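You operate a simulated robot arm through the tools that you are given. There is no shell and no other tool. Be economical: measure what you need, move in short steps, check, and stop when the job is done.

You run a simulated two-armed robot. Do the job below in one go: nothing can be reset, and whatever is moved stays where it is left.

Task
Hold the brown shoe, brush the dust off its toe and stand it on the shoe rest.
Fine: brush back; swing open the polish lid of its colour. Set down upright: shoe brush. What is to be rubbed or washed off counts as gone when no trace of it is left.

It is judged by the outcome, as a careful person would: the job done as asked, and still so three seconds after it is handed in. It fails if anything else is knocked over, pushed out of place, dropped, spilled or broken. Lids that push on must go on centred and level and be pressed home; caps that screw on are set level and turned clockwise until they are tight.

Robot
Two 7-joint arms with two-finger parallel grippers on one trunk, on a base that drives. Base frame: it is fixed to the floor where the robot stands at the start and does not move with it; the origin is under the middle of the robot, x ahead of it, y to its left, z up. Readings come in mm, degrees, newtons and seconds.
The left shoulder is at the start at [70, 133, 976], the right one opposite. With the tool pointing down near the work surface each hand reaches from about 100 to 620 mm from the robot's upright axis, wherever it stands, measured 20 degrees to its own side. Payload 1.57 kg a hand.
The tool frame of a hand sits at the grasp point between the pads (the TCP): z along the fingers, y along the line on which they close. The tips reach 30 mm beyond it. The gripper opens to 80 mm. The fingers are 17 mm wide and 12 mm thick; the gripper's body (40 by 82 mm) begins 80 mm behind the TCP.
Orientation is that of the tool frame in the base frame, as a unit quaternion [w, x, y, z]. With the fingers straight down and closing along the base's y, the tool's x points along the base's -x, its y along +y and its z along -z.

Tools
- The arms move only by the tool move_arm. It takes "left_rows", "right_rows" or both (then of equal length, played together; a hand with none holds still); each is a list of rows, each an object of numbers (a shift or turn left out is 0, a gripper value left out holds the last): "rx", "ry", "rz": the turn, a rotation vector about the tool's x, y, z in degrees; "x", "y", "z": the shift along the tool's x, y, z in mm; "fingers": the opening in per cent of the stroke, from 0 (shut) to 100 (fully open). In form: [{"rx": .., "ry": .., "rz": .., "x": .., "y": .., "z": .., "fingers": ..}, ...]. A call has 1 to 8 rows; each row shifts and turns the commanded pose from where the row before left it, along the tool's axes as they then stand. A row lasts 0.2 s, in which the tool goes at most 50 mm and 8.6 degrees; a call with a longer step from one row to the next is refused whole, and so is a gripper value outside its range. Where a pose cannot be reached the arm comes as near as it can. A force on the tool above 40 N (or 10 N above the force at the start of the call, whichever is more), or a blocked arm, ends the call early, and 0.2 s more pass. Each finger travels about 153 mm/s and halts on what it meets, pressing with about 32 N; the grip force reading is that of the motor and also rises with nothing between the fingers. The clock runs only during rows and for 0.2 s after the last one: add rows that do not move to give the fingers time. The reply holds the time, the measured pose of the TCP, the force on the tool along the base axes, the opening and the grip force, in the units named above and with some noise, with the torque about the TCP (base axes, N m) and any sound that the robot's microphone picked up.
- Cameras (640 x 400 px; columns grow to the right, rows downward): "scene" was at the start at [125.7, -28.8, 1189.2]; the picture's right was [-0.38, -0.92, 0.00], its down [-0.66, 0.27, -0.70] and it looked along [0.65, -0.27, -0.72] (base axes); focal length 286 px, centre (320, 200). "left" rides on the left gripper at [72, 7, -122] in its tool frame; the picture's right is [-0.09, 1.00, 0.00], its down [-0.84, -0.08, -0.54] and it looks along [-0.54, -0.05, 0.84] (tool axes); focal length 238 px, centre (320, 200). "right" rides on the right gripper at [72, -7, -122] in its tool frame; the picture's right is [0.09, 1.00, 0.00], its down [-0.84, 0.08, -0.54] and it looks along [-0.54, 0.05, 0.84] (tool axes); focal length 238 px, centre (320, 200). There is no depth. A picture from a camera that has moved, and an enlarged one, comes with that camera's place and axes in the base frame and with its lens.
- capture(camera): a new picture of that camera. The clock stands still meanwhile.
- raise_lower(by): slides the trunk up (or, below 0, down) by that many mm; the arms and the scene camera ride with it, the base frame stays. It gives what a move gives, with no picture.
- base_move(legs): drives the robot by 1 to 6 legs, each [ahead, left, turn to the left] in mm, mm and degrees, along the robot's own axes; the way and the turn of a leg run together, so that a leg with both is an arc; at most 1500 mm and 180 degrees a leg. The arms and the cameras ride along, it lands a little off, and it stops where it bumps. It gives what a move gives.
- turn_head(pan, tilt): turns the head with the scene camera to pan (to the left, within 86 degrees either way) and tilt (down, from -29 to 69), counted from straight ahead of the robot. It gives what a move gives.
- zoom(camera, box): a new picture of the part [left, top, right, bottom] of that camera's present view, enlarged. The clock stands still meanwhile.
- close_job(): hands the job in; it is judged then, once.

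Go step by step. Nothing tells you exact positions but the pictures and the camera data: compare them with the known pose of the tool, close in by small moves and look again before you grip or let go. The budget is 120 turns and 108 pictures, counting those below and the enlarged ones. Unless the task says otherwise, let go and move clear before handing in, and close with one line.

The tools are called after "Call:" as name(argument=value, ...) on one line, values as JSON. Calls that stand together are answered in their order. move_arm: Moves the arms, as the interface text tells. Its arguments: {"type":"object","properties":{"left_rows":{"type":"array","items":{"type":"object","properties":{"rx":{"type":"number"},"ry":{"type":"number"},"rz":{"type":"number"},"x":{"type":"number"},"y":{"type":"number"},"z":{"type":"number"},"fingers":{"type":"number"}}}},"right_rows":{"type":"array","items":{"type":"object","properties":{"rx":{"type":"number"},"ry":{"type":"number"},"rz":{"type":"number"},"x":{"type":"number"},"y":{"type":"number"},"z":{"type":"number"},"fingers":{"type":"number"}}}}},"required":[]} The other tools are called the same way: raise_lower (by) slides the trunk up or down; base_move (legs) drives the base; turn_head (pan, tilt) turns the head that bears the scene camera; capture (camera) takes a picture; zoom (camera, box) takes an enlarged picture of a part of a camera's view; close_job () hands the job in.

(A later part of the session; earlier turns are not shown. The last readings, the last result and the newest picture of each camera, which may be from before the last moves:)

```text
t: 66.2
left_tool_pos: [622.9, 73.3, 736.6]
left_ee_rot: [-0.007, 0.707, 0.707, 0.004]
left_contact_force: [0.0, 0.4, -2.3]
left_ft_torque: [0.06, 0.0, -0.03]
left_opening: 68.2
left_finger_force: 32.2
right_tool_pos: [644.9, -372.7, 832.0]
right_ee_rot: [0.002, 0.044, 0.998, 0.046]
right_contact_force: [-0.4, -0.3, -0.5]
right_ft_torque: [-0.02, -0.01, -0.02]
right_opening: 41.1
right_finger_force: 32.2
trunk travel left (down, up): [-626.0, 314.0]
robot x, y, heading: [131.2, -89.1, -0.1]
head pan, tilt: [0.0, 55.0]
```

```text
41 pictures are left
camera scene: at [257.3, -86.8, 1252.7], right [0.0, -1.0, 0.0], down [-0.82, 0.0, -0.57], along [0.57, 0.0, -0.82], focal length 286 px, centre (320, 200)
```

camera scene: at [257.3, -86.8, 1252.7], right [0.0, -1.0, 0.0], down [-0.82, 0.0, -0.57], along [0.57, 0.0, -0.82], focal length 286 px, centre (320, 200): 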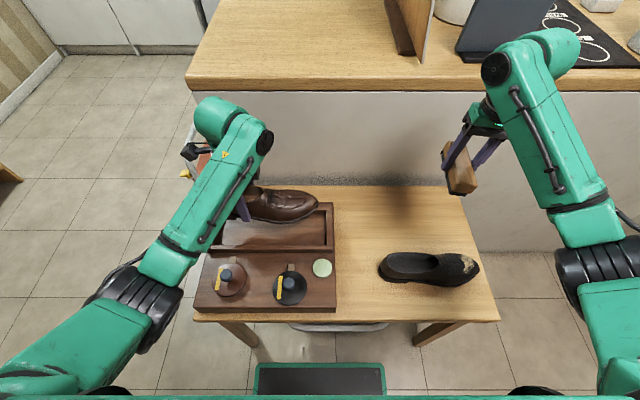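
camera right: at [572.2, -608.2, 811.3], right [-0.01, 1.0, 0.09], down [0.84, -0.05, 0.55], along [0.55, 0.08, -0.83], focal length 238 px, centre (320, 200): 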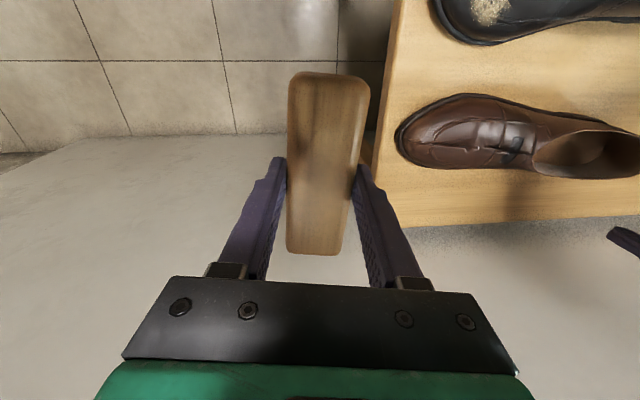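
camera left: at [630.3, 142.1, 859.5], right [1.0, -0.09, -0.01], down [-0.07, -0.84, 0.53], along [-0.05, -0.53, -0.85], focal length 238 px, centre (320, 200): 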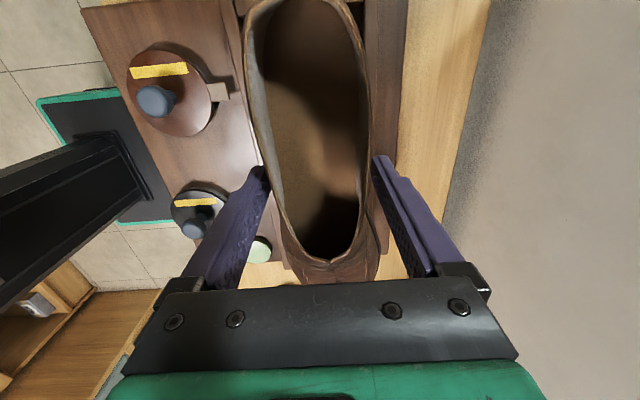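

The rest's recess runs about x 571–676, y -102 to 180, with a frame about 20 mm high. I'll lower the shoe to just above the frame and check.

Call:
move_arm(left_rows=[{"z": 25}, {"z": 25}, {"z": 16}, {}])

Call:
zoom(camera="scene", box=[190, 170, 350, 270])

Call:
capture(camera="left")

Call:
capture(camera="right")

```text
t: 67.2
left_tool_pos: [623.2, 71.6, 670.2]
left_ee_rot: [-0.007, 0.707, 0.707, 0.004]
left_contact_force: [-0.7, 0.1, -2.1]
left_ft_torque: [0.09, -0.03, 0.0]
left_opening: 68.2
left_finger_force: 31.7
right_tool_pos: [645.0, -372.4, 831.3]
right_ee_rot: [0.002, 0.043, 0.998, 0.047]
right_contact_force: [0.5, 0.7, -0.5]
right_ft_torque: [-0.02, -0.01, 0.01]
right_opening: 41.3
right_finger_force: 31.5
trunk travel left (down, up): [-626.0, 314.0]
robot x, y, heading: [132.9, -89.0, 0.1]
head pan, tilt: [0.0, 55.0]
```

```text
4.00 times, centred on (270, 220) of scene
camera zoom: at [257.4, -87.2, 1252.7], right [0.0, -1.0, 0.0], down [-0.82, 0.0, -0.57], along [0.57, 0.0, -0.82], focal length 1145 px, centre (520, 120)
```

zoom: 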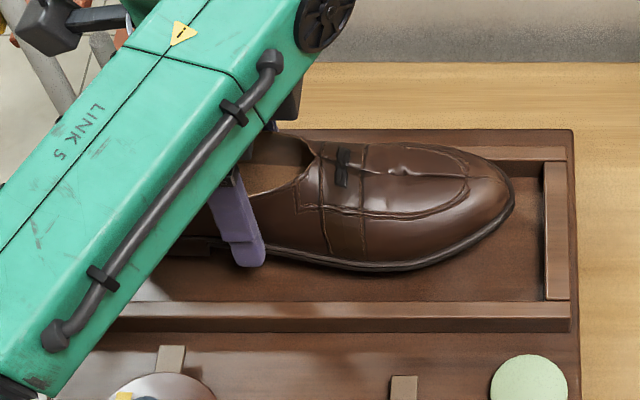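

```text
39 pictures are left
camera left: at [630.3, 141.5, 791.7], right [1.0, -0.09, -0.01], down [-0.07, -0.84, 0.53], along [-0.05, -0.53, -0.85], focal length 238 px, centre (320, 200)
```

left: 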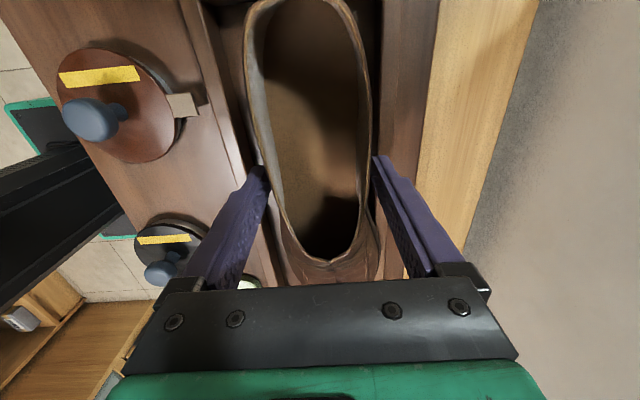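

```text
38 pictures are left
camera right: at [571.4, -384.6, 952.5], right [0.0, 1.0, 0.09], down [0.84, -0.05, 0.55], along [0.55, 0.08, -0.83], focal length 238 px, centre (320, 200)
```

right: 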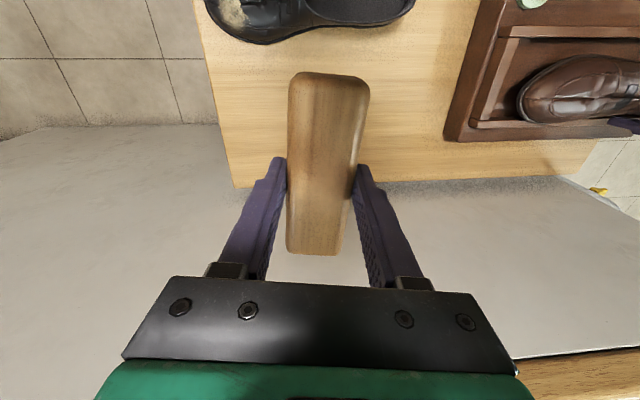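

The shoe is centred in the recess with about 10 mm to spare all round. Lowering gently to contact.

Call:
move_arm(left_rows=[{"x": -3, "z": 12}, {"z": 12}, {"z": 4}, {}])

Call:
move_arm(left_rows=[{"z": 3}, {}])

```text
t: 68.0
left_tool_pos: [622.3, 71.2, 651.5]
left_ee_rot: [-0.001, 0.708, 0.706, 0.01]
left_contact_force: [-17.6, 1.7, 23.8]
left_ft_torque: [-0.02, -0.03, -0.71]
left_opening: 66.2
left_finger_force: 31.6
right_tool_pos: [640.5, -371.6, 835.3]
right_ee_rot: [0.005, 0.043, 0.998, 0.047]
right_contact_force: [0.0, 0.0, -1.8]
right_ft_torque: [-0.03, -0.02, 0.04]
right_opening: 41.1
right_finger_force: 32.2
trunk travel left (down, up): [-626.0, 314.0]
robot x, y, heading: [135.2, -88.7, 0.2]
head pan, tilt: [0.0, 55.0]
stopped in row 4 (left hand): the force on the tool passed its limit at 49 N (the readings are from after the stop); the commanded pose is now the measured one
```

```text
t: 68.4
left_tool_pos: [622.0, 70.3, 651.8]
left_ee_rot: [-0.002, 0.707, 0.707, 0.01]
left_contact_force: [-17.5, 1.2, 25.1]
left_ft_torque: [0.04, 0.11, -0.83]
left_opening: 66.4
left_finger_force: 32.3
right_tool_pos: [639.4, -372.1, 835.2]
right_ee_rot: [0.005, 0.042, 0.998, 0.048]
right_contact_force: [0.7, -0.2, -0.8]
right_ft_torque: [-0.04, 0.0, -0.01]
right_opening: 41.0
right_finger_force: 31.7
trunk travel left (down, up): [-626.0, 314.0]
robot x, y, heading: [135.1, -89.2, 0.1]
head pan, tilt: [0.0, 55.0]
stopped in row 1 (left hand): the force on the tool passed its limit at 42 N (the readings are from after the stop); the commanded pose is now the measured one
```

Early contact pushing the hand toward me, so the shoe likely caught the far frame rail. I'll lift and look.

Call:
move_arm(left_rows=[{"z": -10}, {"z": -10}, {}])

Call:
zoom(camera="scene", box=[190, 170, 350, 270])

Call:
capture(camera="left")

Call:
zoom(camera="right", box=[440, 0, 640, 150])

```text
t: 69.2
left_tool_pos: [626.7, 72.6, 666.6]
left_ee_rot: [-0.003, 0.707, 0.707, 0.008]
left_contact_force: [-0.5, -0.6, -2.2]
left_ft_torque: [0.07, -0.01, 0.0]
left_opening: 65.9
left_finger_force: 31.9
right_tool_pos: [644.6, -372.3, 831.7]
right_ee_rot: [0.002, 0.044, 0.998, 0.047]
right_contact_force: [-0.4, -0.4, -0.7]
right_ft_torque: [0.01, 0.01, 0.0]
right_opening: 41.1
right_finger_force: 32.3
trunk travel left (down, up): [-626.0, 314.0]
robot x, y, heading: [130.6, -88.2, 0.1]
head pan, tilt: [0.0, 55.0]
```

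```text
4.00 times, centred on (270, 220) of scene
camera zoom: at [257.7, -86.8, 1252.6], right [0.0, -1.0, 0.0], down [-0.82, 0.0, -0.57], along [0.57, 0.0, -0.82], focal length 1145 px, centre (520, 120)
```

zoom: 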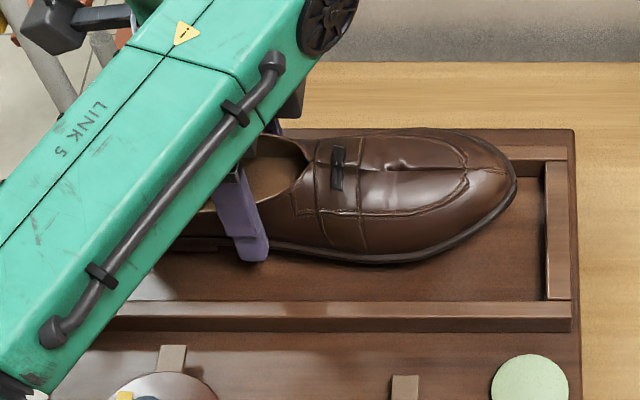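

```text
36 pictures are left
camera left: at [632.6, 141.0, 789.4], right [1.0, -0.09, 0.0], down [-0.08, -0.85, 0.53], along [-0.04, -0.53, -0.85], focal length 238 px, centre (320, 200)
```

left: 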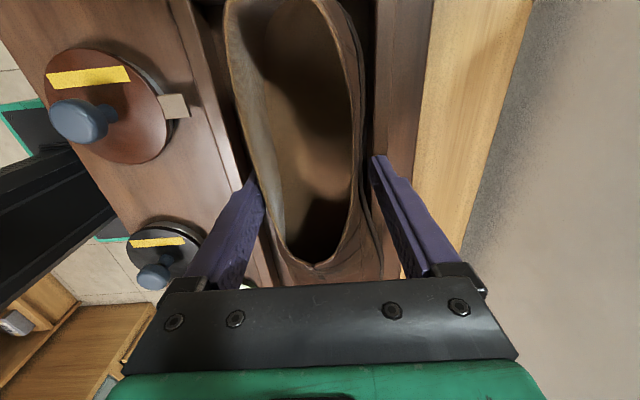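

```text
2.67 times, centred on (540, 75) of right
camera zoom: at [571.8, -383.8, 952.1], right [-0.01, 1.0, 0.09], down [0.84, -0.05, 0.55], along [0.55, 0.08, -0.83], focal length 636 px, centre (-267, 533)
```

zoom: 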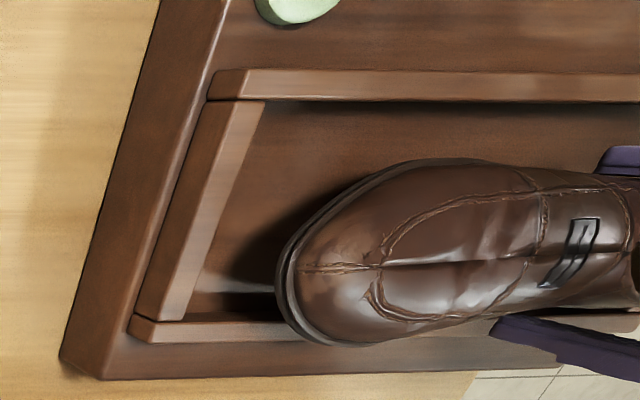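

The shoe rolled slightly in the grip, its far side riding on the far rail. It needs to come about 14 mm nearer and be rolled back; I'll do that above the frame.

Call:
move_arm(left_rows=[{"z": -6}, {"y": -9}, {"rx": 6}, {}])

Call:
zoom(camera="right", box=[440, 0, 640, 150])

Call:
zoom(camera="scene", box=[190, 170, 350, 270])

```text
t: 70.2
left_tool_pos: [616.5, 71.9, 673.2]
left_ee_rot: [-0.04, 0.706, 0.707, -0.029]
left_contact_force: [-0.2, 1.1, -3.0]
left_ft_torque: [0.06, 0.02, 0.0]
left_opening: 66.2
left_finger_force: 32.0
right_tool_pos: [645.3, -371.0, 833.2]
right_ee_rot: [0.002, 0.042, 0.998, 0.047]
right_contact_force: [0.3, -0.2, -0.6]
right_ft_torque: [0.0, -0.02, -0.01]
right_opening: 41.2
right_finger_force: 32.2
trunk travel left (down, up): [-626.0, 314.0]
robot x, y, heading: [132.2, -89.3, -0.1]
head pan, tilt: [0.0, 55.0]
```

```text
2.67 times, centred on (540, 75) of right
camera zoom: at [570.8, -383.6, 952.6], right [-0.01, 1.0, 0.09], down [0.84, -0.05, 0.55], along [0.55, 0.08, -0.83], focal length 636 px, centre (-267, 533)
```

zoom: 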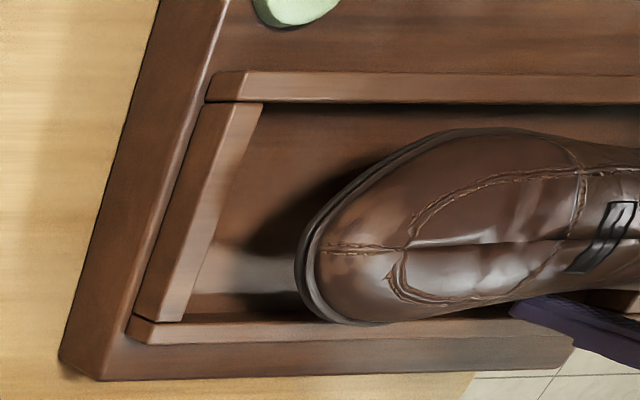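

```text
4.00 times, centred on (270, 220) of scene
camera zoom: at [256.4, -86.6, 1252.8], right [0.0, -1.0, 0.0], down [-0.82, 0.0, -0.57], along [0.57, 0.0, -0.82], focal length 1145 px, centre (520, 120)
```

zoom: 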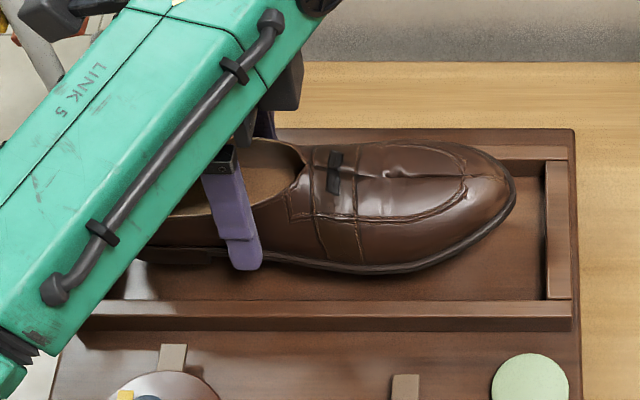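

Nearly right; 3 mm nearer and lower in steps.

Call:
move_arm(left_rows=[{"y": -3}, {"y": 1, "z": 10}, {"y": 0.8, "z": 8}, {}])

Call:
zoom(camera="right", box=[440, 0, 640, 150])

```text
t: 71.2
left_tool_pos: [615.0, 71.6, 656.5]
left_ee_rot: [-0.04, 0.706, 0.707, -0.029]
left_contact_force: [-0.2, -0.8, -2.0]
left_ft_torque: [0.08, 0.03, -0.02]
left_opening: 66.0
left_finger_force: 31.7
right_tool_pos: [644.5, -371.8, 832.4]
right_ee_rot: [0.002, 0.043, 0.998, 0.047]
right_contact_force: [0.0, 0.1, -0.8]
right_ft_torque: [0.0, -0.03, -0.02]
right_opening: 41.1
right_finger_force: 32.1
trunk travel left (down, up): [-626.0, 314.0]
robot x, y, heading: [131.5, -89.1, -0.1]
head pan, tilt: [0.0, 55.0]
```

```text
2.67 times, centred on (540, 75) of right
camera zoom: at [571.3, -383.8, 952.4], right [-0.01, 1.0, 0.09], down [0.84, -0.05, 0.55], along [0.55, 0.08, -0.83], focal length 636 px, centre (-267, 533)
```

zoom: 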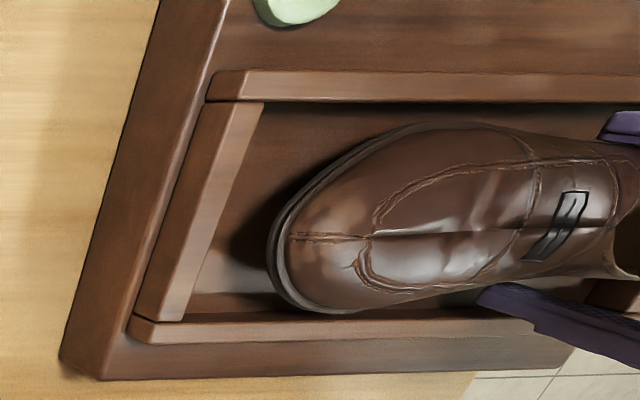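

Clear of both rails. Continue down.

Call:
move_arm(left_rows=[{"y": 0.5, "z": 5}, {"y": 0.5, "z": 5}, {}])

Call:
move_arm(left_rows=[{"y": 0.3, "z": 3}, {}])

```text
t: 72.0
left_tool_pos: [615.9, 70.7, 647.2]
left_ee_rot: [-0.04, 0.706, 0.707, -0.027]
left_contact_force: [0.1, -4.7, 11.8]
left_ft_torque: [0.92, 0.29, 0.11]
left_opening: 66.1
left_finger_force: 32.1
right_tool_pos: [643.6, -373.1, 832.8]
right_ee_rot: [0.003, 0.044, 0.998, 0.048]
right_contact_force: [-0.1, 0.7, -0.9]
right_ft_torque: [0.01, 0.02, -0.01]
right_opening: 41.3
right_finger_force: 31.7
trunk travel left (down, up): [-626.0, 314.0]
robot x, y, heading: [133.5, -89.2, -0.2]
head pan, tilt: [0.0, 55.0]
```

```text
t: 72.6
left_tool_pos: [614.5, 68.7, 644.3]
left_ee_rot: [-0.038, 0.706, 0.707, -0.028]
left_contact_force: [3.1, -6.9, 17.8]
left_ft_torque: [0.38, 0.51, 0.06]
left_opening: 66.2
left_finger_force: 31.8
right_tool_pos: [642.8, -374.8, 831.8]
right_ee_rot: [0.003, 0.044, 0.998, 0.047]
right_contact_force: [-0.1, -0.4, -1.0]
right_ft_torque: [-0.02, 0.0, -0.01]
right_opening: 41.0
right_finger_force: 32.2
trunk travel left (down, up): [-626.0, 314.0]
robot x, y, heading: [136.8, -90.7, 0.2]
head pan, tilt: [0.0, 55.0]
```

The torque says the heel is resting on the left rail. Lift a little and look from the left camera.

Call:
move_arm(left_rows=[{"y": -0.8, "z": -8}, {"y": -0.4, "z": -4}, {}])

Call:
capture(camera="left")

Call:
capture(camera="scene")

Call:
zoom(camera="right", box=[440, 0, 640, 150])

```text
t: 73.4
left_tool_pos: [614.3, 72.1, 652.7]
left_ee_rot: [-0.041, 0.706, 0.707, -0.029]
left_contact_force: [0.5, -0.1, -2.0]
left_ft_torque: [0.06, -0.03, 0.02]
left_opening: 66.1
left_finger_force: 32.5
right_tool_pos: [645.1, -371.0, 831.2]
right_ee_rot: [0.002, 0.043, 0.998, 0.047]
right_contact_force: [0.1, -0.1, -0.6]
right_ft_torque: [-0.05, 0.02, -0.01]
right_opening: 41.1
right_finger_force: 31.7
trunk travel left (down, up): [-626.0, 314.0]
robot x, y, heading: [131.1, -87.3, 0.1]
head pan, tilt: [0.0, 55.0]
```

```text
31 pictures are left
camera left: at [633.0, 140.8, 775.0], right [0.99, -0.09, -0.1], down [-0.02, -0.85, 0.53], along [-0.13, -0.53, -0.84], focal length 238 px, centre (320, 200)
```

left: 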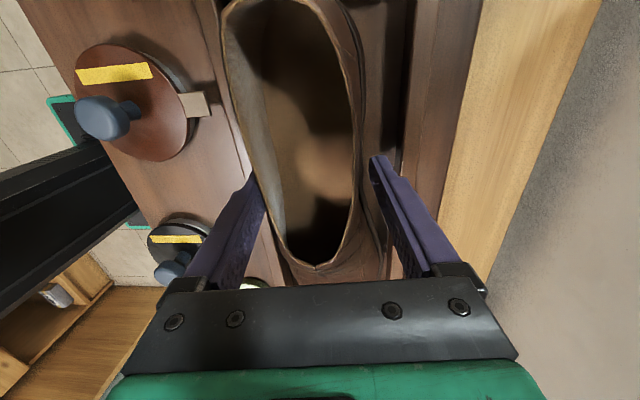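

```text
30 pictures are left
camera scene: at [257.3, -86.4, 1252.6], right [0.0, -1.0, 0.0], down [-0.82, 0.0, -0.57], along [0.57, 0.0, -0.82], focal length 286 px, centre (320, 200)
```

scene: 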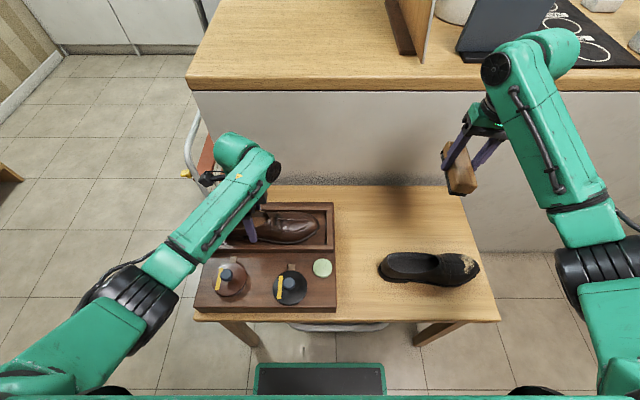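

```text
2.67 times, centred on (540, 75) of right
camera zoom: at [571.5, -383.4, 952.2], right [-0.01, 1.0, 0.09], down [0.84, -0.05, 0.55], along [0.55, 0.08, -0.83], focal length 636 px, centre (-267, 533)
```

zoom: 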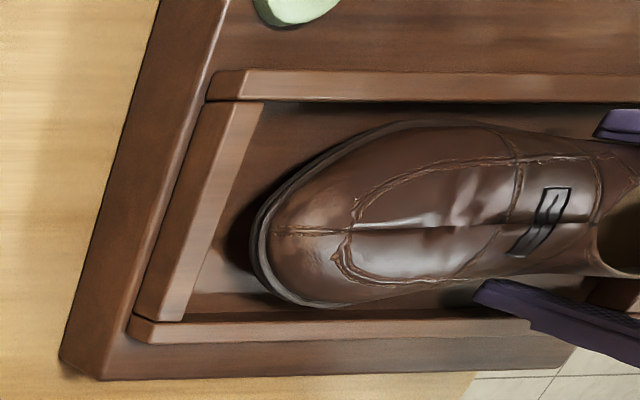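

The toe has room to spare, so I'll shift 4 mm toward it and lower again; the falling torque earlier suggests the heel was simply touching the floor first and levelling.

Call:
move_arm(left_rows=[{"x": -5}, {"y": 0.4, "z": 4}, {"y": 0.3, "z": 3}, {"y": 0.2, "z": 2}, {}])

Call:
move_arm(left_rows=[{"y": 0.2, "z": 2}, {}])

Call:
zoom(camera="right", box=[440, 0, 640, 150])

```text
t: 74.6
left_tool_pos: [613.6, 65.4, 645.2]
left_ee_rot: [-0.039, 0.707, 0.706, -0.029]
left_contact_force: [-0.9, 0.0, -1.9]
left_ft_torque: [0.05, 0.02, -0.01]
left_opening: 66.3
left_finger_force: 32.3
right_tool_pos: [645.4, -371.4, 831.8]
right_ee_rot: [0.003, 0.043, 0.998, 0.047]
right_contact_force: [0.2, 0.1, -0.8]
right_ft_torque: [-0.03, -0.01, 0.0]
right_opening: 41.1
right_finger_force: 32.1
trunk travel left (down, up): [-626.0, 314.0]
robot x, y, heading: [131.6, -87.8, 0.3]
head pan, tilt: [0.0, 55.0]
```

```text
t: 75.2
left_tool_pos: [613.4, 66.1, 644.7]
left_ee_rot: [-0.04, 0.705, 0.707, -0.028]
left_contact_force: [-1.7, -1.6, 7.1]
left_ft_torque: [0.15, 0.36, 0.2]
left_opening: 66.3
left_finger_force: 31.8
right_tool_pos: [642.9, -372.1, 832.1]
right_ee_rot: [0.003, 0.044, 0.998, 0.047]
right_contact_force: [-0.1, 0.5, -0.3]
right_ft_torque: [0.02, -0.02, 0.0]
right_opening: 41.0
right_finger_force: 31.7
trunk travel left (down, up): [-626.0, 314.0]
robot x, y, heading: [134.5, -91.7, -0.0]
head pan, tilt: [0.0, 55.0]
```

```text
2.67 times, centred on (540, 75) of right
camera zoom: at [570.1, -384.4, 952.9], right [-0.01, 1.0, 0.09], down [0.84, -0.05, 0.55], along [0.55, 0.08, -0.83], focal length 636 px, centre (-267, 533)
```

zoom: 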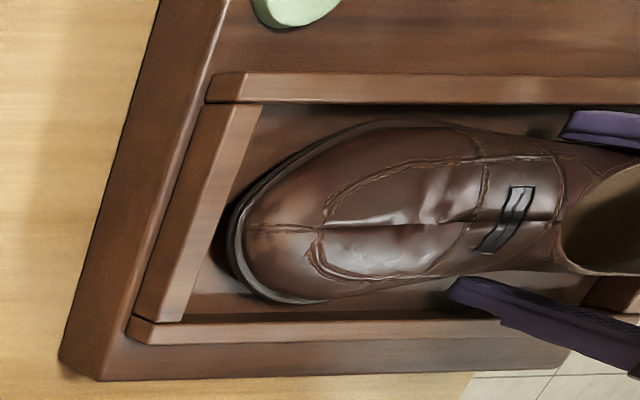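

Now touching nearly flat on the floor, clear of all rails. Press 3 mm more to level it and look.

Call:
move_arm(left_rows=[{"y": 0.2, "z": 2}, {"y": 0.2, "z": 2}, {}])

Call:
zoom(camera="right", box=[440, 0, 640, 150])

Call:
zoom(camera="scene", box=[190, 170, 350, 270])

```text
t: 76.0
left_tool_pos: [613.2, 66.2, 644.5]
left_ee_rot: [-0.037, 0.706, 0.707, -0.025]
left_contact_force: [5.0, 1.1, 38.2]
left_ft_torque: [-0.17, 1.19, 0.01]
left_opening: 66.1
left_finger_force: 31.8
right_tool_pos: [642.8, -373.8, 834.2]
right_ee_rot: [0.003, 0.042, 0.998, 0.048]
right_contact_force: [0.1, 0.5, -1.3]
right_ft_torque: [-0.03, -0.01, 0.0]
right_opening: 41.2
right_finger_force: 32.2
trunk travel left (down, up): [-626.0, 314.0]
robot x, y, heading: [135.4, -89.9, 0.1]
head pan, tilt: [0.0, 55.0]
```

```text
2.67 times, centred on (540, 75) of right
camera zoom: at [567.6, -385.0, 954.3], right [-0.01, 1.0, 0.09], down [0.83, -0.05, 0.55], along [0.55, 0.08, -0.83], focal length 636 px, centre (-267, 533)
```

zoom: 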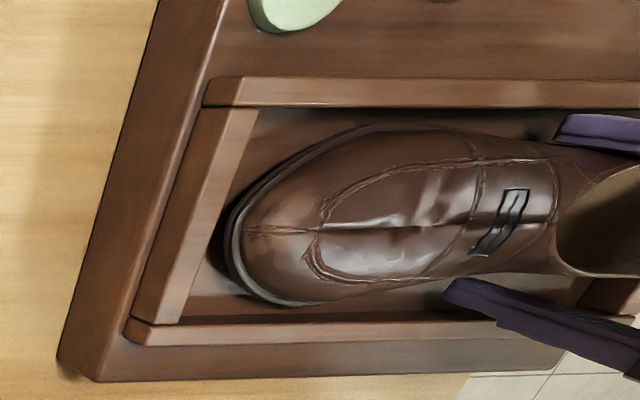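

```text
4.00 times, centred on (270, 220) of scene
camera zoom: at [251.9, -88.5, 1253.7], right [0.0, -1.0, 0.0], down [-0.82, 0.0, -0.58], along [0.58, 0.0, -0.82], focal length 1145 px, centre (520, 120)
```

zoom: 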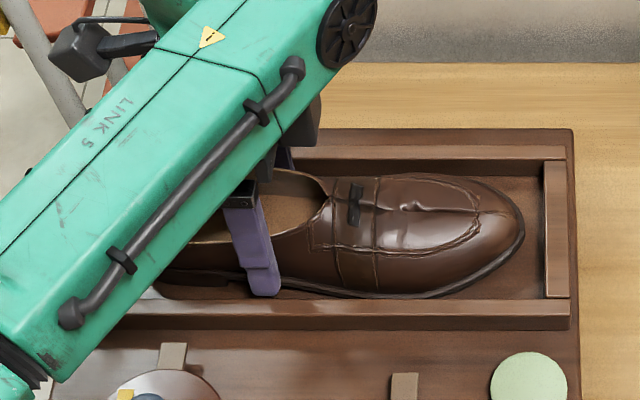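

The near sole edge is carrying the load, so the shoe is only a few degrees off flat. I'll ease the pressure and open gradually so it settles.

Call:
move_arm(left_rows=[{"y": -0.3, "z": -3}, {"rx": 3}, {"fingers": 84}, {"fingers": 87}, {"fingers": 90}, {}, {}])

Call:
capture(camera="left")

Call:
zoom(camera="right", box=[440, 0, 640, 150])

```text
t: 77.6
left_tool_pos: [612.9, 68.5, 642.0]
left_ee_rot: [-0.06, 0.705, 0.705, -0.048]
left_contact_force: [5.7, -4.5, -3.7]
left_ft_torque: [-0.1, -0.28, 0.2]
left_opening: 66.9
left_finger_force: 0.1
right_tool_pos: [645.7, -372.3, 832.7]
right_ee_rot: [0.001, 0.043, 0.998, 0.047]
right_contact_force: [-0.2, 0.3, -1.4]
right_ft_torque: [0.02, 0.0, -0.01]
right_opening: 41.1
right_finger_force: 31.7
trunk travel left (down, up): [-626.0, 314.0]
robot x, y, heading: [135.4, -88.6, 0.0]
head pan, tilt: [0.0, 55.0]
```

```text
25 pictures are left
camera left: at [638.8, 136.9, 762.8], right [0.98, -0.09, -0.15], down [0.01, -0.85, 0.53], along [-0.18, -0.53, -0.83], focal length 238 px, centre (320, 200)
```

left: 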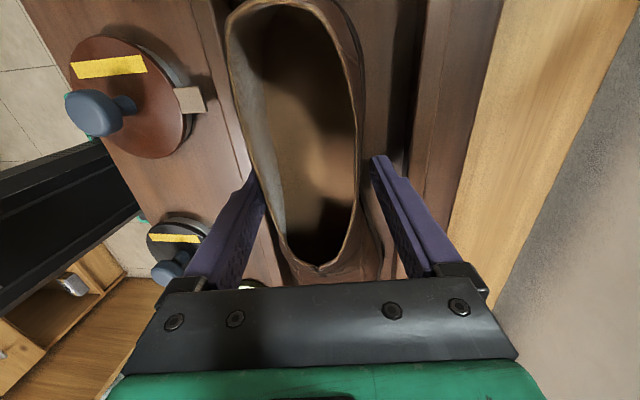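

```text
2.67 times, centred on (540, 75) of right
camera zoom: at [572.0, -383.9, 951.9], right [-0.01, 1.0, 0.09], down [0.84, -0.05, 0.55], along [0.55, 0.08, -0.83], focal length 636 px, centre (-267, 533)
```

zoom: 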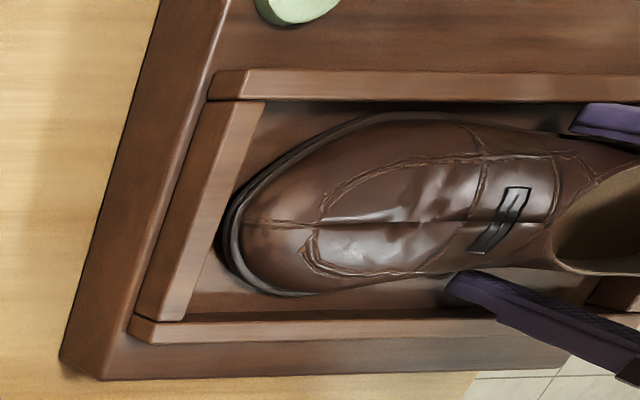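

The grip force is gone, but the near finger is stopped by the near rail. I'll raise the hand a few mm and then open fully.

Call:
move_arm(left_rows=[{"z": -4}, {"z": -4}, {}, {"fingers": 95}, {}])

Call:
zoom(camera="right", box=[440, 0, 640, 150])

```text
t: 78.8
left_tool_pos: [614.0, 67.5, 649.8]
left_ee_rot: [-0.058, 0.705, 0.705, -0.048]
left_contact_force: [-0.5, 0.2, 0.0]
left_ft_torque: [0.01, 0.01, 0.01]
left_opening: 76.0
left_finger_force: 0.1
right_tool_pos: [644.2, -371.6, 832.1]
right_ee_rot: [0.003, 0.043, 0.998, 0.047]
right_contact_force: [-0.3, -0.3, -0.6]
right_ft_torque: [0.03, 0.03, -0.01]
right_opening: 41.1
right_finger_force: 31.7
trunk travel left (down, up): [-626.0, 314.0]
robot x, y, heading: [131.8, -90.1, -0.1]
head pan, tilt: [0.0, 55.0]
```

```text
2.67 times, centred on (540, 75) of right
camera zoom: at [571.1, -383.9, 952.4], right [-0.01, 1.0, 0.09], down [0.84, -0.05, 0.55], along [0.55, 0.08, -0.83], focal length 636 px, centre (-267, 533)
```

zoom: 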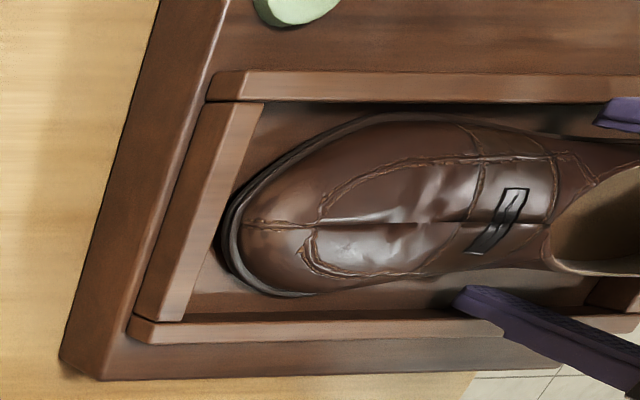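

Fully released. I'll raise the left hand, level it, and look at how the shoe stands.

Call:
move_arm(left_rows=[{"z": -15, "fingers": 100}, {"z": -30}, {"z": -40, "rx": -4.5}, {"z": -30, "rx": -4.5}, {}])

Call:
capture(camera="left")

Call:
zoom(camera="scene", box=[190, 170, 350, 270])

```text
t: 80.0
left_tool_pos: [629.1, 66.1, 764.1]
left_ee_rot: [-0.004, 0.708, 0.706, 0.008]
left_contact_force: [0.0, -0.2, -0.7]
left_ft_torque: [-0.03, 0.0, -0.03]
left_opening: 80.2
left_finger_force: 0.0
right_tool_pos: [645.3, -372.2, 831.7]
right_ee_rot: [0.002, 0.043, 0.998, 0.047]
right_contact_force: [0.1, -0.5, -0.6]
right_ft_torque: [0.05, 0.0, 0.02]
right_opening: 41.2
right_finger_force: 32.3
trunk travel left (down, up): [-626.0, 314.0]
robot x, y, heading: [133.1, -88.9, 0.1]
head pan, tilt: [0.0, 55.0]
```

```text
22 pictures are left
camera left: at [635.5, 135.3, 887.4], right [1.0, -0.09, 0.01], down [-0.08, -0.85, 0.53], along [-0.04, -0.53, -0.85], focal length 238 px, centre (320, 200)
```

left: 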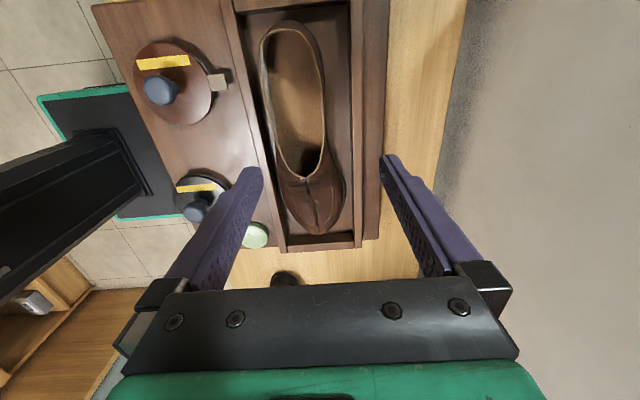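

```text
4.00 times, centred on (270, 220) of scene
camera zoom: at [257.0, -87.0, 1252.7], right [0.0, -1.0, 0.0], down [-0.82, 0.0, -0.57], along [0.57, 0.0, -0.82], focal length 1145 px, centre (520, 120)
```

zoom: 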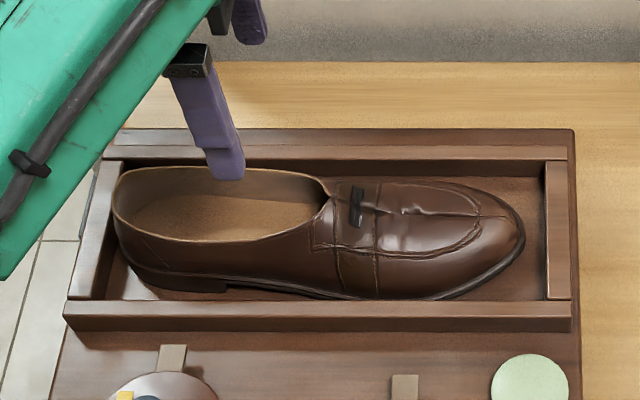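

The shoe stands flat inside the rest. Now the brush: level it, restore its original angle and carry it back over its spot.

Call:
move_arm(right_rows=[{"rx": 5.4}, {"rz": -4.4}, {"rz": -4.5}, {"x": 30, "y": 40}, {"x": 30, "y": 40}, {"x": 30, "y": 40}, {"x": 25, "y": 43}, {}])

Call:
move_arm(right_rows=[{"x": 25, "y": 40}, {"x": 10, "y": 10}, {}])

```text
t: 81.8
left_tool_pos: [629.1, 65.3, 764.1]
left_ee_rot: [-0.003, 0.707, 0.707, 0.009]
left_contact_force: [-0.7, -0.6, 0.4]
left_ft_torque: [0.0, -0.03, -0.02]
left_opening: 80.1
left_finger_force: 0.0
right_tool_pos: [517.8, -218.1, 829.9]
right_ee_rot: [-0.001, -0.034, 0.999, -0.001]
right_contact_force: [0.0, -0.6, 0.0]
right_ft_torque: [0.01, 0.06, -0.03]
right_opening: 41.2
right_finger_force: 32.0
trunk travel left (down, up): [-626.0, 314.0]
robot x, y, heading: [135.8, -91.3, -0.2]
head pan, tilt: [0.0, 55.0]
```

```text
t: 82.6
left_tool_pos: [628.6, 65.9, 763.8]
left_ee_rot: [-0.003, 0.706, 0.708, 0.008]
left_contact_force: [-0.6, -0.3, -0.8]
left_ft_torque: [-0.01, 0.01, -0.02]
left_opening: 80.1
left_finger_force: 0.0
right_tool_pos: [478.6, -170.6, 833.6]
right_ee_rot: [0.0, -0.035, 0.999, 0.0]
right_contact_force: [0.9, -0.2, -1.2]
right_ft_torque: [0.01, 0.02, 0.03]
right_opening: 41.3
right_finger_force: 31.7
trunk travel left (down, up): [-626.0, 314.0]
robot x, y, heading: [131.5, -87.1, 0.4]
head pan, tilt: [0.0, 55.0]
```

Call:
move_arm(right_rows=[{"z": 45}, {"z": 45}, {"z": 45}, {"z": 45}, {"z": 25}, {"z": 12}, {}])

Call:
capture(camera="right")

Call:
zoom(camera="scene", box=[260, 210, 420, 320])

```text
t: 84.2
left_tool_pos: [629.0, 66.2, 763.8]
left_ee_rot: [-0.002, 0.708, 0.707, 0.008]
left_contact_force: [0.2, -0.3, -0.2]
left_ft_torque: [0.01, -0.04, -0.01]
left_opening: 80.1
left_finger_force: 0.1
right_tool_pos: [478.5, -171.0, 614.9]
right_ee_rot: [-0.001, -0.035, 0.999, 0.0]
right_contact_force: [-0.8, -0.4, -1.6]
right_ft_torque: [-0.01, 0.0, 0.0]
right_opening: 41.0
right_finger_force: 32.4
trunk travel left (down, up): [-626.0, 314.0]
robot x, y, heading: [136.9, -91.1, 0.0]
head pan, tilt: [0.0, 55.0]
```

```text
20 pictures are left
camera right: at [407.9, -182.3, 735.7], right [-0.16, 0.99, 0.0], down [0.83, 0.14, 0.54], along [0.54, 0.09, -0.84], focal length 238 px, centre (320, 200)
```

right: 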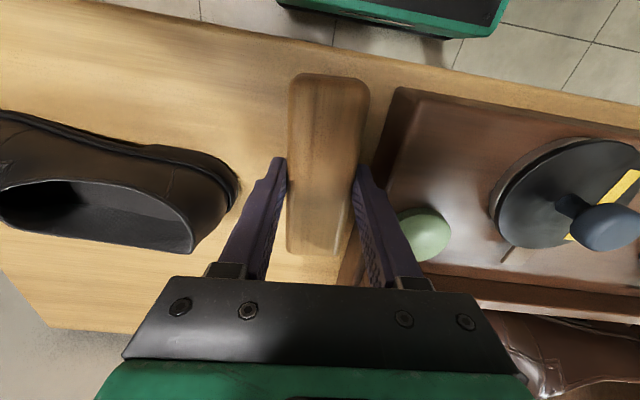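

```text
3.64 times, centred on (340, 265) of scene
camera zoom: at [256.5, -86.8, 1252.8], right [0.0, -1.0, 0.0], down [-0.82, 0.0, -0.57], along [0.57, 0.0, -0.82], focal length 1041 px, centre (247, -36)
```

zoom: 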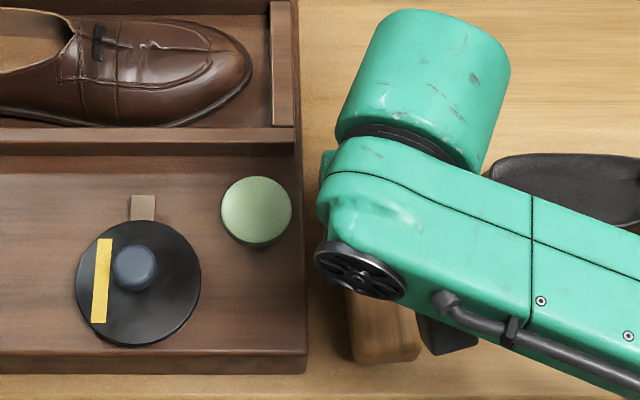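

Over its spot. Lower to contact.

Call:
move_arm(right_rows=[{"z": 8}, {"z": 5}, {}])

Call:
move_arm(right_rows=[{"z": 2}, {}])

```text
t: 85.0
left_tool_pos: [629.4, 65.3, 764.0]
left_ee_rot: [-0.003, 0.707, 0.707, 0.007]
left_contact_force: [-0.3, -0.2, -0.3]
left_ft_torque: [0.03, 0.01, -0.04]
left_opening: 80.3
left_finger_force: 0.0
right_tool_pos: [480.3, -172.2, 601.8]
right_ee_rot: [0.0, -0.035, 0.999, 0.0]
right_contact_force: [0.5, -0.5, -0.6]
right_ft_torque: [0.02, -0.03, 0.01]
right_opening: 41.1
right_finger_force: 32.1
trunk travel left (down, up): [-626.0, 314.0]
robot x, y, heading: [131.4, -90.4, -0.0]
head pan, tilt: [0.0, 55.0]
```

```text
t: 85.6
left_tool_pos: [630.1, 65.7, 764.1]
left_ee_rot: [-0.003, 0.707, 0.707, 0.008]
left_contact_force: [0.6, 0.6, 0.7]
left_ft_torque: [-0.01, 0.0, -0.03]
left_opening: 80.1
left_finger_force: 0.0
right_tool_pos: [480.2, -171.7, 599.4]
right_ee_rot: [0.001, -0.034, 0.999, -0.001]
right_contact_force: [-0.6, -0.5, -0.8]
right_ft_torque: [-0.01, 0.0, 0.02]
right_opening: 41.4
right_finger_force: 32.1
trunk travel left (down, up): [-626.0, 314.0]
robot x, y, heading: [132.1, -90.0, 0.1]
head pan, tilt: [0.0, 55.0]
```

Call:
move_arm(right_rows=[{"z": 1.5}, {}])

Call:
move_arm(right_rows=[{"z": 1.5}, {}])

```text
t: 86.2
left_tool_pos: [629.6, 66.3, 764.4]
left_ee_rot: [-0.003, 0.707, 0.707, 0.008]
left_contact_force: [-0.7, 0.8, -0.3]
left_ft_torque: [0.0, 0.02, 0.01]
left_opening: 79.7
left_finger_force: 0.1
right_tool_pos: [478.9, -170.7, 596.9]
right_ee_rot: [0.0, -0.035, 0.999, 0.0]
right_contact_force: [0.7, 0.2, 0.0]
right_ft_torque: [0.02, -0.03, 0.03]
right_opening: 40.9
right_finger_force: 32.1
trunk travel left (down, up): [-626.0, 314.0]
robot x, y, heading: [133.4, -90.8, -0.2]
head pan, tilt: [0.0, 55.0]
```

```text
t: 86.8
left_tool_pos: [628.9, 64.8, 763.5]
left_ee_rot: [-0.003, 0.707, 0.707, 0.008]
left_contact_force: [0.2, -0.4, -0.2]
left_ft_torque: [-0.02, 0.01, 0.0]
left_opening: 80.1
left_finger_force: 0.0
right_tool_pos: [480.5, -171.3, 596.6]
right_ee_rot: [0.0, -0.035, 0.999, 0.0]
right_contact_force: [0.9, 0.0, -1.6]
right_ft_torque: [0.0, 0.0, 0.01]
right_opening: 41.0
right_finger_force: 31.7
trunk travel left (down, up): [-626.0, 314.0]
robot x, y, heading: [131.2, -91.2, 0.0]
head pan, tilt: [0.0, 55.0]
```

Call:
move_arm(right_rows=[{"z": 2}, {}])

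Call:
move_arm(right_rows=[{"z": 2}, {}])

```text
t: 87.4
left_tool_pos: [628.1, 67.3, 763.3]
left_ee_rot: [-0.003, 0.707, 0.707, 0.009]
left_contact_force: [-0.4, -1.2, 0.2]
left_ft_torque: [-0.02, 0.03, 0.01]
left_opening: 79.8
left_finger_force: 0.0
right_tool_pos: [480.8, -169.8, 595.5]
right_ee_rot: [0.002, -0.034, 0.999, 0.0]
right_contact_force: [-1.0, -1.6, 8.7]
right_ft_torque: [-0.05, -0.4, -0.04]
right_opening: 41.0
right_finger_force: 31.8
trunk travel left (down, up): [-626.0, 314.0]
robot x, y, heading: [136.8, -86.3, 0.2]
head pan, tilt: [0.0, 55.0]
```

```text
t: 88.0
left_tool_pos: [626.4, 67.4, 766.1]
left_ee_rot: [-0.002, 0.706, 0.708, 0.01]
left_contact_force: [0.6, 0.3, 0.2]
left_ft_torque: [-0.03, 0.0, -0.02]
left_opening: 80.2
left_finger_force: 0.1
right_tool_pos: [480.7, -169.9, 595.1]
right_ee_rot: [0.006, -0.034, 0.999, 0.0]
right_contact_force: [2.7, -3.5, 29.7]
right_ft_torque: [-0.14, -0.11, -0.01]
right_opening: 41.5
right_finger_force: 32.0
trunk travel left (down, up): [-626.0, 314.0]
robot x, y, heading: [130.2, -91.3, 0.2]
head pan, tilt: [0.0, 55.0]
```

Brush is on the table. Ease off, open to the same 57 mm as before, and rise.

Call:
move_arm(right_rows=[{"z": -2.5}, {"fingers": 71}, {}, {"z": -15}, {"z": -35}, {"z": -45}, {"z": -45}, {}])

Call:
move_arm(right_rows=[{"y": -45, "z": -20}, {"y": -48}, {"y": -48}, {"y": -48}, {"y": -48}, {"y": -48}, {}])

Call:
zoom(camera="scene", box=[260, 180, 500, 330])

Call:
zoom(camera="scene", box=[185, 240, 345, 320])

```text
t: 89.8
left_tool_pos: [627.8, 66.8, 763.4]
left_ee_rot: [-0.003, 0.707, 0.707, 0.008]
left_contact_force: [-0.3, -1.0, 0.3]
left_ft_torque: [-0.02, 0.04, -0.01]
left_opening: 80.0
left_finger_force: 0.1
right_tool_pos: [481.5, -169.7, 735.4]
right_ee_rot: [0.0, -0.035, 0.999, 0.0]
right_contact_force: [0.4, 0.6, -0.1]
right_ft_torque: [-0.01, 0.03, 0.02]
right_opening: 56.8
right_finger_force: 0.2
trunk travel left (down, up): [-626.0, 314.0]
robot x, y, heading: [134.7, -86.3, 0.0]
head pan, tilt: [0.0, 55.0]
```

```text
t: 91.4
left_tool_pos: [629.0, 67.2, 764.7]
left_ee_rot: [-0.003, 0.707, 0.707, 0.008]
left_contact_force: [-0.6, 0.0, -0.8]
left_ft_torque: [-0.06, 0.01, -0.03]
left_opening: 80.1
left_finger_force: 0.1
right_tool_pos: [501.2, -450.7, 752.2]
right_ee_rot: [0.0, -0.034, 0.999, -0.001]
right_contact_force: [-0.1, 0.3, 0.3]
right_ft_torque: [-0.05, 0.03, 0.0]
right_opening: 56.6
right_finger_force: 0.0
trunk travel left (down, up): [-626.0, 314.0]
robot x, y, heading: [132.7, -91.2, 0.3]
head pan, tilt: [0.0, 55.0]
```

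```text
2.67 times, centred on (380, 255) of scene
camera zoom: at [256.4, -86.3, 1252.8], right [0.0, -1.0, 0.0], down [-0.82, 0.0, -0.57], along [0.57, 0.0, -0.82], focal length 763 px, centre (160, 53)
```

zoom: 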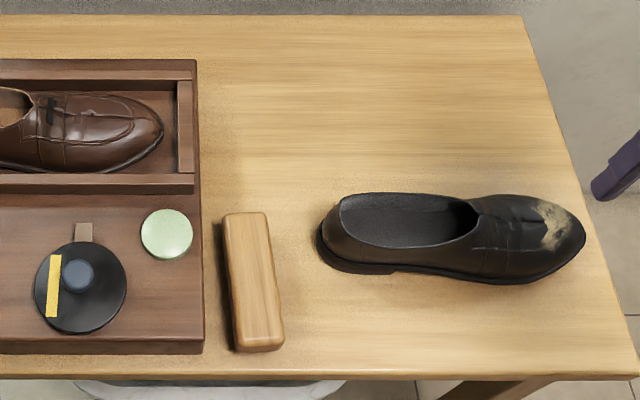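

```text
4.00 times, centred on (265, 280) of scene
camera zoom: at [256.4, -86.3, 1252.8], right [0.0, -1.0, 0.0], down [-0.82, 0.0, -0.57], along [0.57, 0.0, -0.82], focal length 1145 px, centre (540, -120)
```

zoom: 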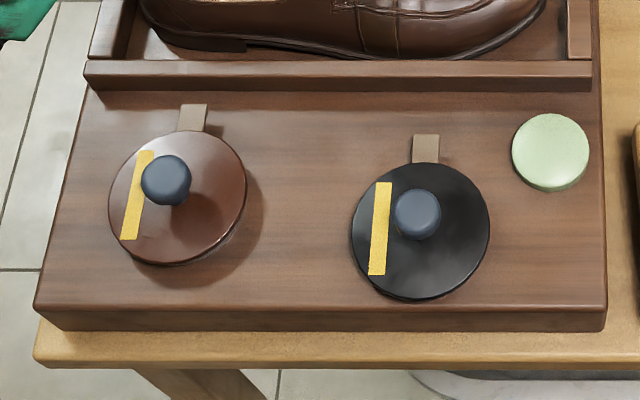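

The brush is back upright and everything stands. Now the brown tin: hinge tab at the far side (x≈530), knob at about (481, 120, 640). I'll turn the left hand to close along y and bring it over the knob.

Call:
move_arm(left_rows=[{"rz": -8.5, "z": -5}, {"rz": -8.5, "z": -5}, {"rz": -8.5}, {"rz": -8.5}, {"rz": -8.5}, {"rz": -8.5}, {"rz": -8.5}, {"rz": -8.5}])

Call:
move_arm(left_rows=[{"rz": -7.3, "fingers": 70}, {"rz": -7.3}, {"rz": -7.4}, {"x": 37, "y": 13}, {"x": 37, "y": 13}, {"x": 37, "y": 14}, {"x": 37, "y": 14}, {}])

Call:
capture(camera="left")

```text
t: 93.2
left_tool_pos: [629.1, 65.2, 774.3]
left_ee_rot: [0.002, 0.188, 0.982, 0.009]
left_contact_force: [1.0, -0.1, -0.8]
left_ft_torque: [-0.01, 0.01, 0.02]
left_opening: 80.0
left_finger_force: 0.1
right_tool_pos: [501.9, -452.1, 752.7]
right_ee_rot: [0.0, -0.034, 0.999, 0.0]
right_contact_force: [-0.2, -0.2, 0.7]
right_ft_torque: [-0.02, -0.01, -0.01]
right_opening: 56.9
right_finger_force: 0.0
trunk travel left (down, up): [-626.0, 314.0]
robot x, y, heading: [131.6, -90.2, 0.3]
head pan, tilt: [0.0, 55.0]
```

```text
t: 95.0
left_tool_pos: [482.0, 121.4, 775.1]
left_ee_rot: [0.003, 0.0, 1.0, 0.009]
left_contact_force: [0.3, -0.4, -0.1]
left_ft_torque: [-0.03, 0.01, 0.02]
left_opening: 56.1
left_finger_force: 0.0
right_tool_pos: [500.9, -452.2, 752.3]
right_ee_rot: [-0.001, -0.034, 0.999, -0.001]
right_contact_force: [0.4, 0.0, -0.2]
right_ft_torque: [0.0, -0.02, 0.03]
right_opening: 57.0
right_finger_force: 0.0
trunk travel left (down, up): [-626.0, 314.0]
robot x, y, heading: [132.6, -89.5, -0.2]
head pan, tilt: [0.0, 55.0]
```

```text
16 pictures are left
camera left: at [409.3, 125.2, 894.8], right [0.09, 1.0, 0.02], down [0.83, -0.09, 0.55], along [0.55, -0.04, -0.84], focal length 238 px, centre (320, 200)
```

left: 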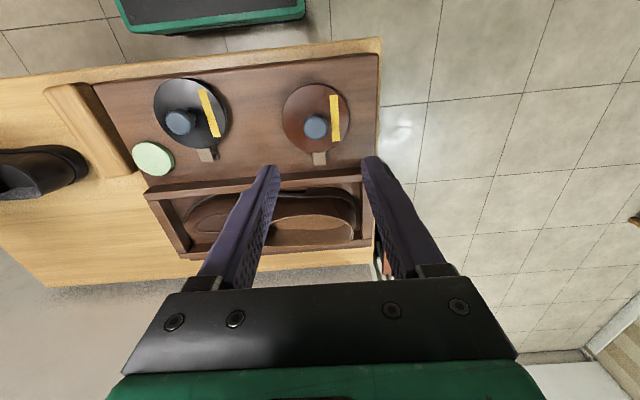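

Call:
move_arm(left_rows=[{"y": -5, "z": 30}, {"z": 35}, {"z": 30}, {}])

Call:
capture(camera="left")

```text
t: 96.0
left_tool_pos: [480.8, 115.1, 680.5]
left_ee_rot: [0.003, -0.001, 1.0, 0.007]
left_contact_force: [-0.1, 1.4, 0.4]
left_ft_torque: [-0.02, -0.02, -0.03]
left_opening: 55.8
left_finger_force: 0.0
right_tool_pos: [500.4, -450.6, 752.3]
right_ee_rot: [-0.001, -0.035, 0.999, 0.0]
right_contact_force: [0.4, 0.3, -1.1]
right_ft_torque: [0.0, 0.0, 0.03]
right_opening: 56.7
right_finger_force: 0.1
trunk travel left (down, up): [-626.0, 314.0]
robot x, y, heading: [136.0, -88.4, 0.3]
head pan, tilt: [0.0, 55.0]
```

```text
15 pictures are left
camera left: at [408.3, 120.4, 801.1], right [0.09, 1.0, 0.02], down [0.83, -0.09, 0.55], along [0.55, -0.04, -0.84], focal length 238 px, centre (320, 200)
```

left: 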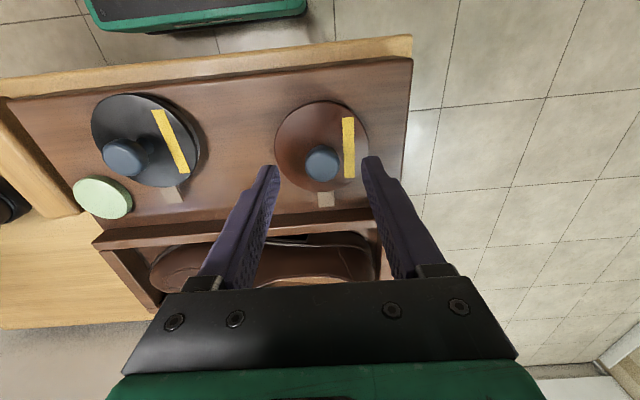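

Lined up with the knob head at z≈638. Lower to TCP z≈648 and close on it.

Call:
move_arm(left_rows=[{"x": -1, "z": 16}, {"z": 16}, {}, {"fingers": 10}, {}, {}])

Call:
capture(camera="left")

```text
t: 97.4
left_tool_pos: [483.1, 116.8, 646.7]
left_ee_rot: [0.003, 0.0, 1.0, 0.008]
left_contact_force: [-1.0, -2.0, -2.0]
left_ft_torque: [-0.02, -0.17, -0.05]
left_opening: 24.8
left_finger_force: 36.4
right_tool_pos: [500.8, -451.1, 753.1]
right_ee_rot: [-0.001, -0.034, 0.999, 0.0]
right_contact_force: [-0.8, 0.7, 0.1]
right_ft_torque: [0.03, 0.01, -0.01]
right_opening: 57.0
right_finger_force: 0.0
trunk travel left (down, up): [-626.0, 314.0]
robot x, y, heading: [133.8, -88.4, 0.1]
head pan, tilt: [0.0, 55.0]
```

```text
14 pictures are left
camera left: at [410.6, 121.1, 768.2], right [0.09, 1.0, 0.02], down [0.83, -0.09, 0.55], along [0.55, -0.04, -0.84], focal length 238 px, centre (320, 200)
```

left: 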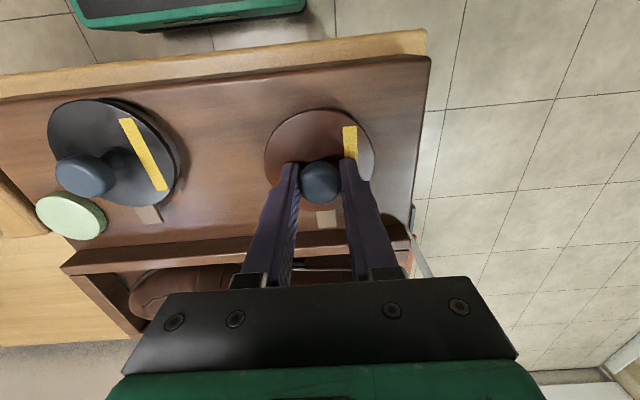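

Knob held at 25 mm. I'll swing it up about the hinge in a small arc, watching the force.

Call:
move_arm(left_rows=[{"x": -3, "z": -4}, {"x": -3.5, "z": -3.5}, {"x": -3.7, "z": -3.3}, {"x": -3.9, "z": -3}, {}])

Call:
zoom(camera="left", box=[200, 60, 440, 260])

```text
t: 98.6
left_tool_pos: [501.7, 116.2, 663.4]
left_ee_rot: [0.011, -0.002, 1.0, 0.008]
left_contact_force: [15.6, -0.1, 6.0]
left_ft_torque: [-0.02, -0.39, -0.02]
left_opening: 8.4
left_finger_force: 0.7
right_tool_pos: [502.2, -452.6, 754.2]
right_ee_rot: [-0.001, -0.034, 0.999, 0.0]
right_contact_force: [-0.3, 0.0, -0.2]
right_ft_torque: [0.01, 0.01, 0.01]
right_opening: 56.9
right_finger_force: 0.1
trunk travel left (down, up): [-626.0, 314.0]
robot x, y, heading: [135.1, -90.0, 0.1]
head pan, tilt: [0.0, 55.0]
```

```text
2.00 times, centred on (320, 160) of left
camera zoom: at [428.5, 120.0, 783.7], right [0.09, 1.0, 0.02], down [0.83, -0.08, 0.56], along [0.56, -0.04, -0.83], focal length 477 px, centre (320, 280)
```

zoom: 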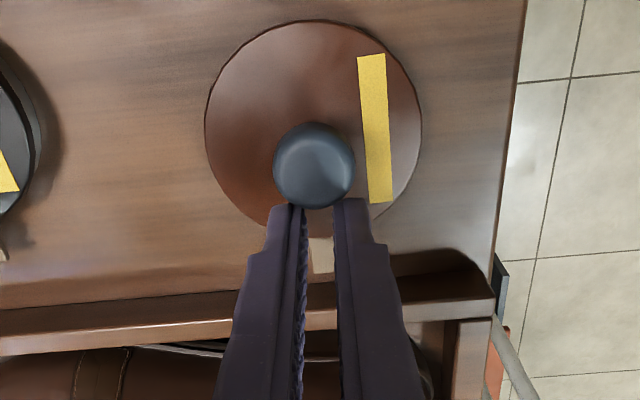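

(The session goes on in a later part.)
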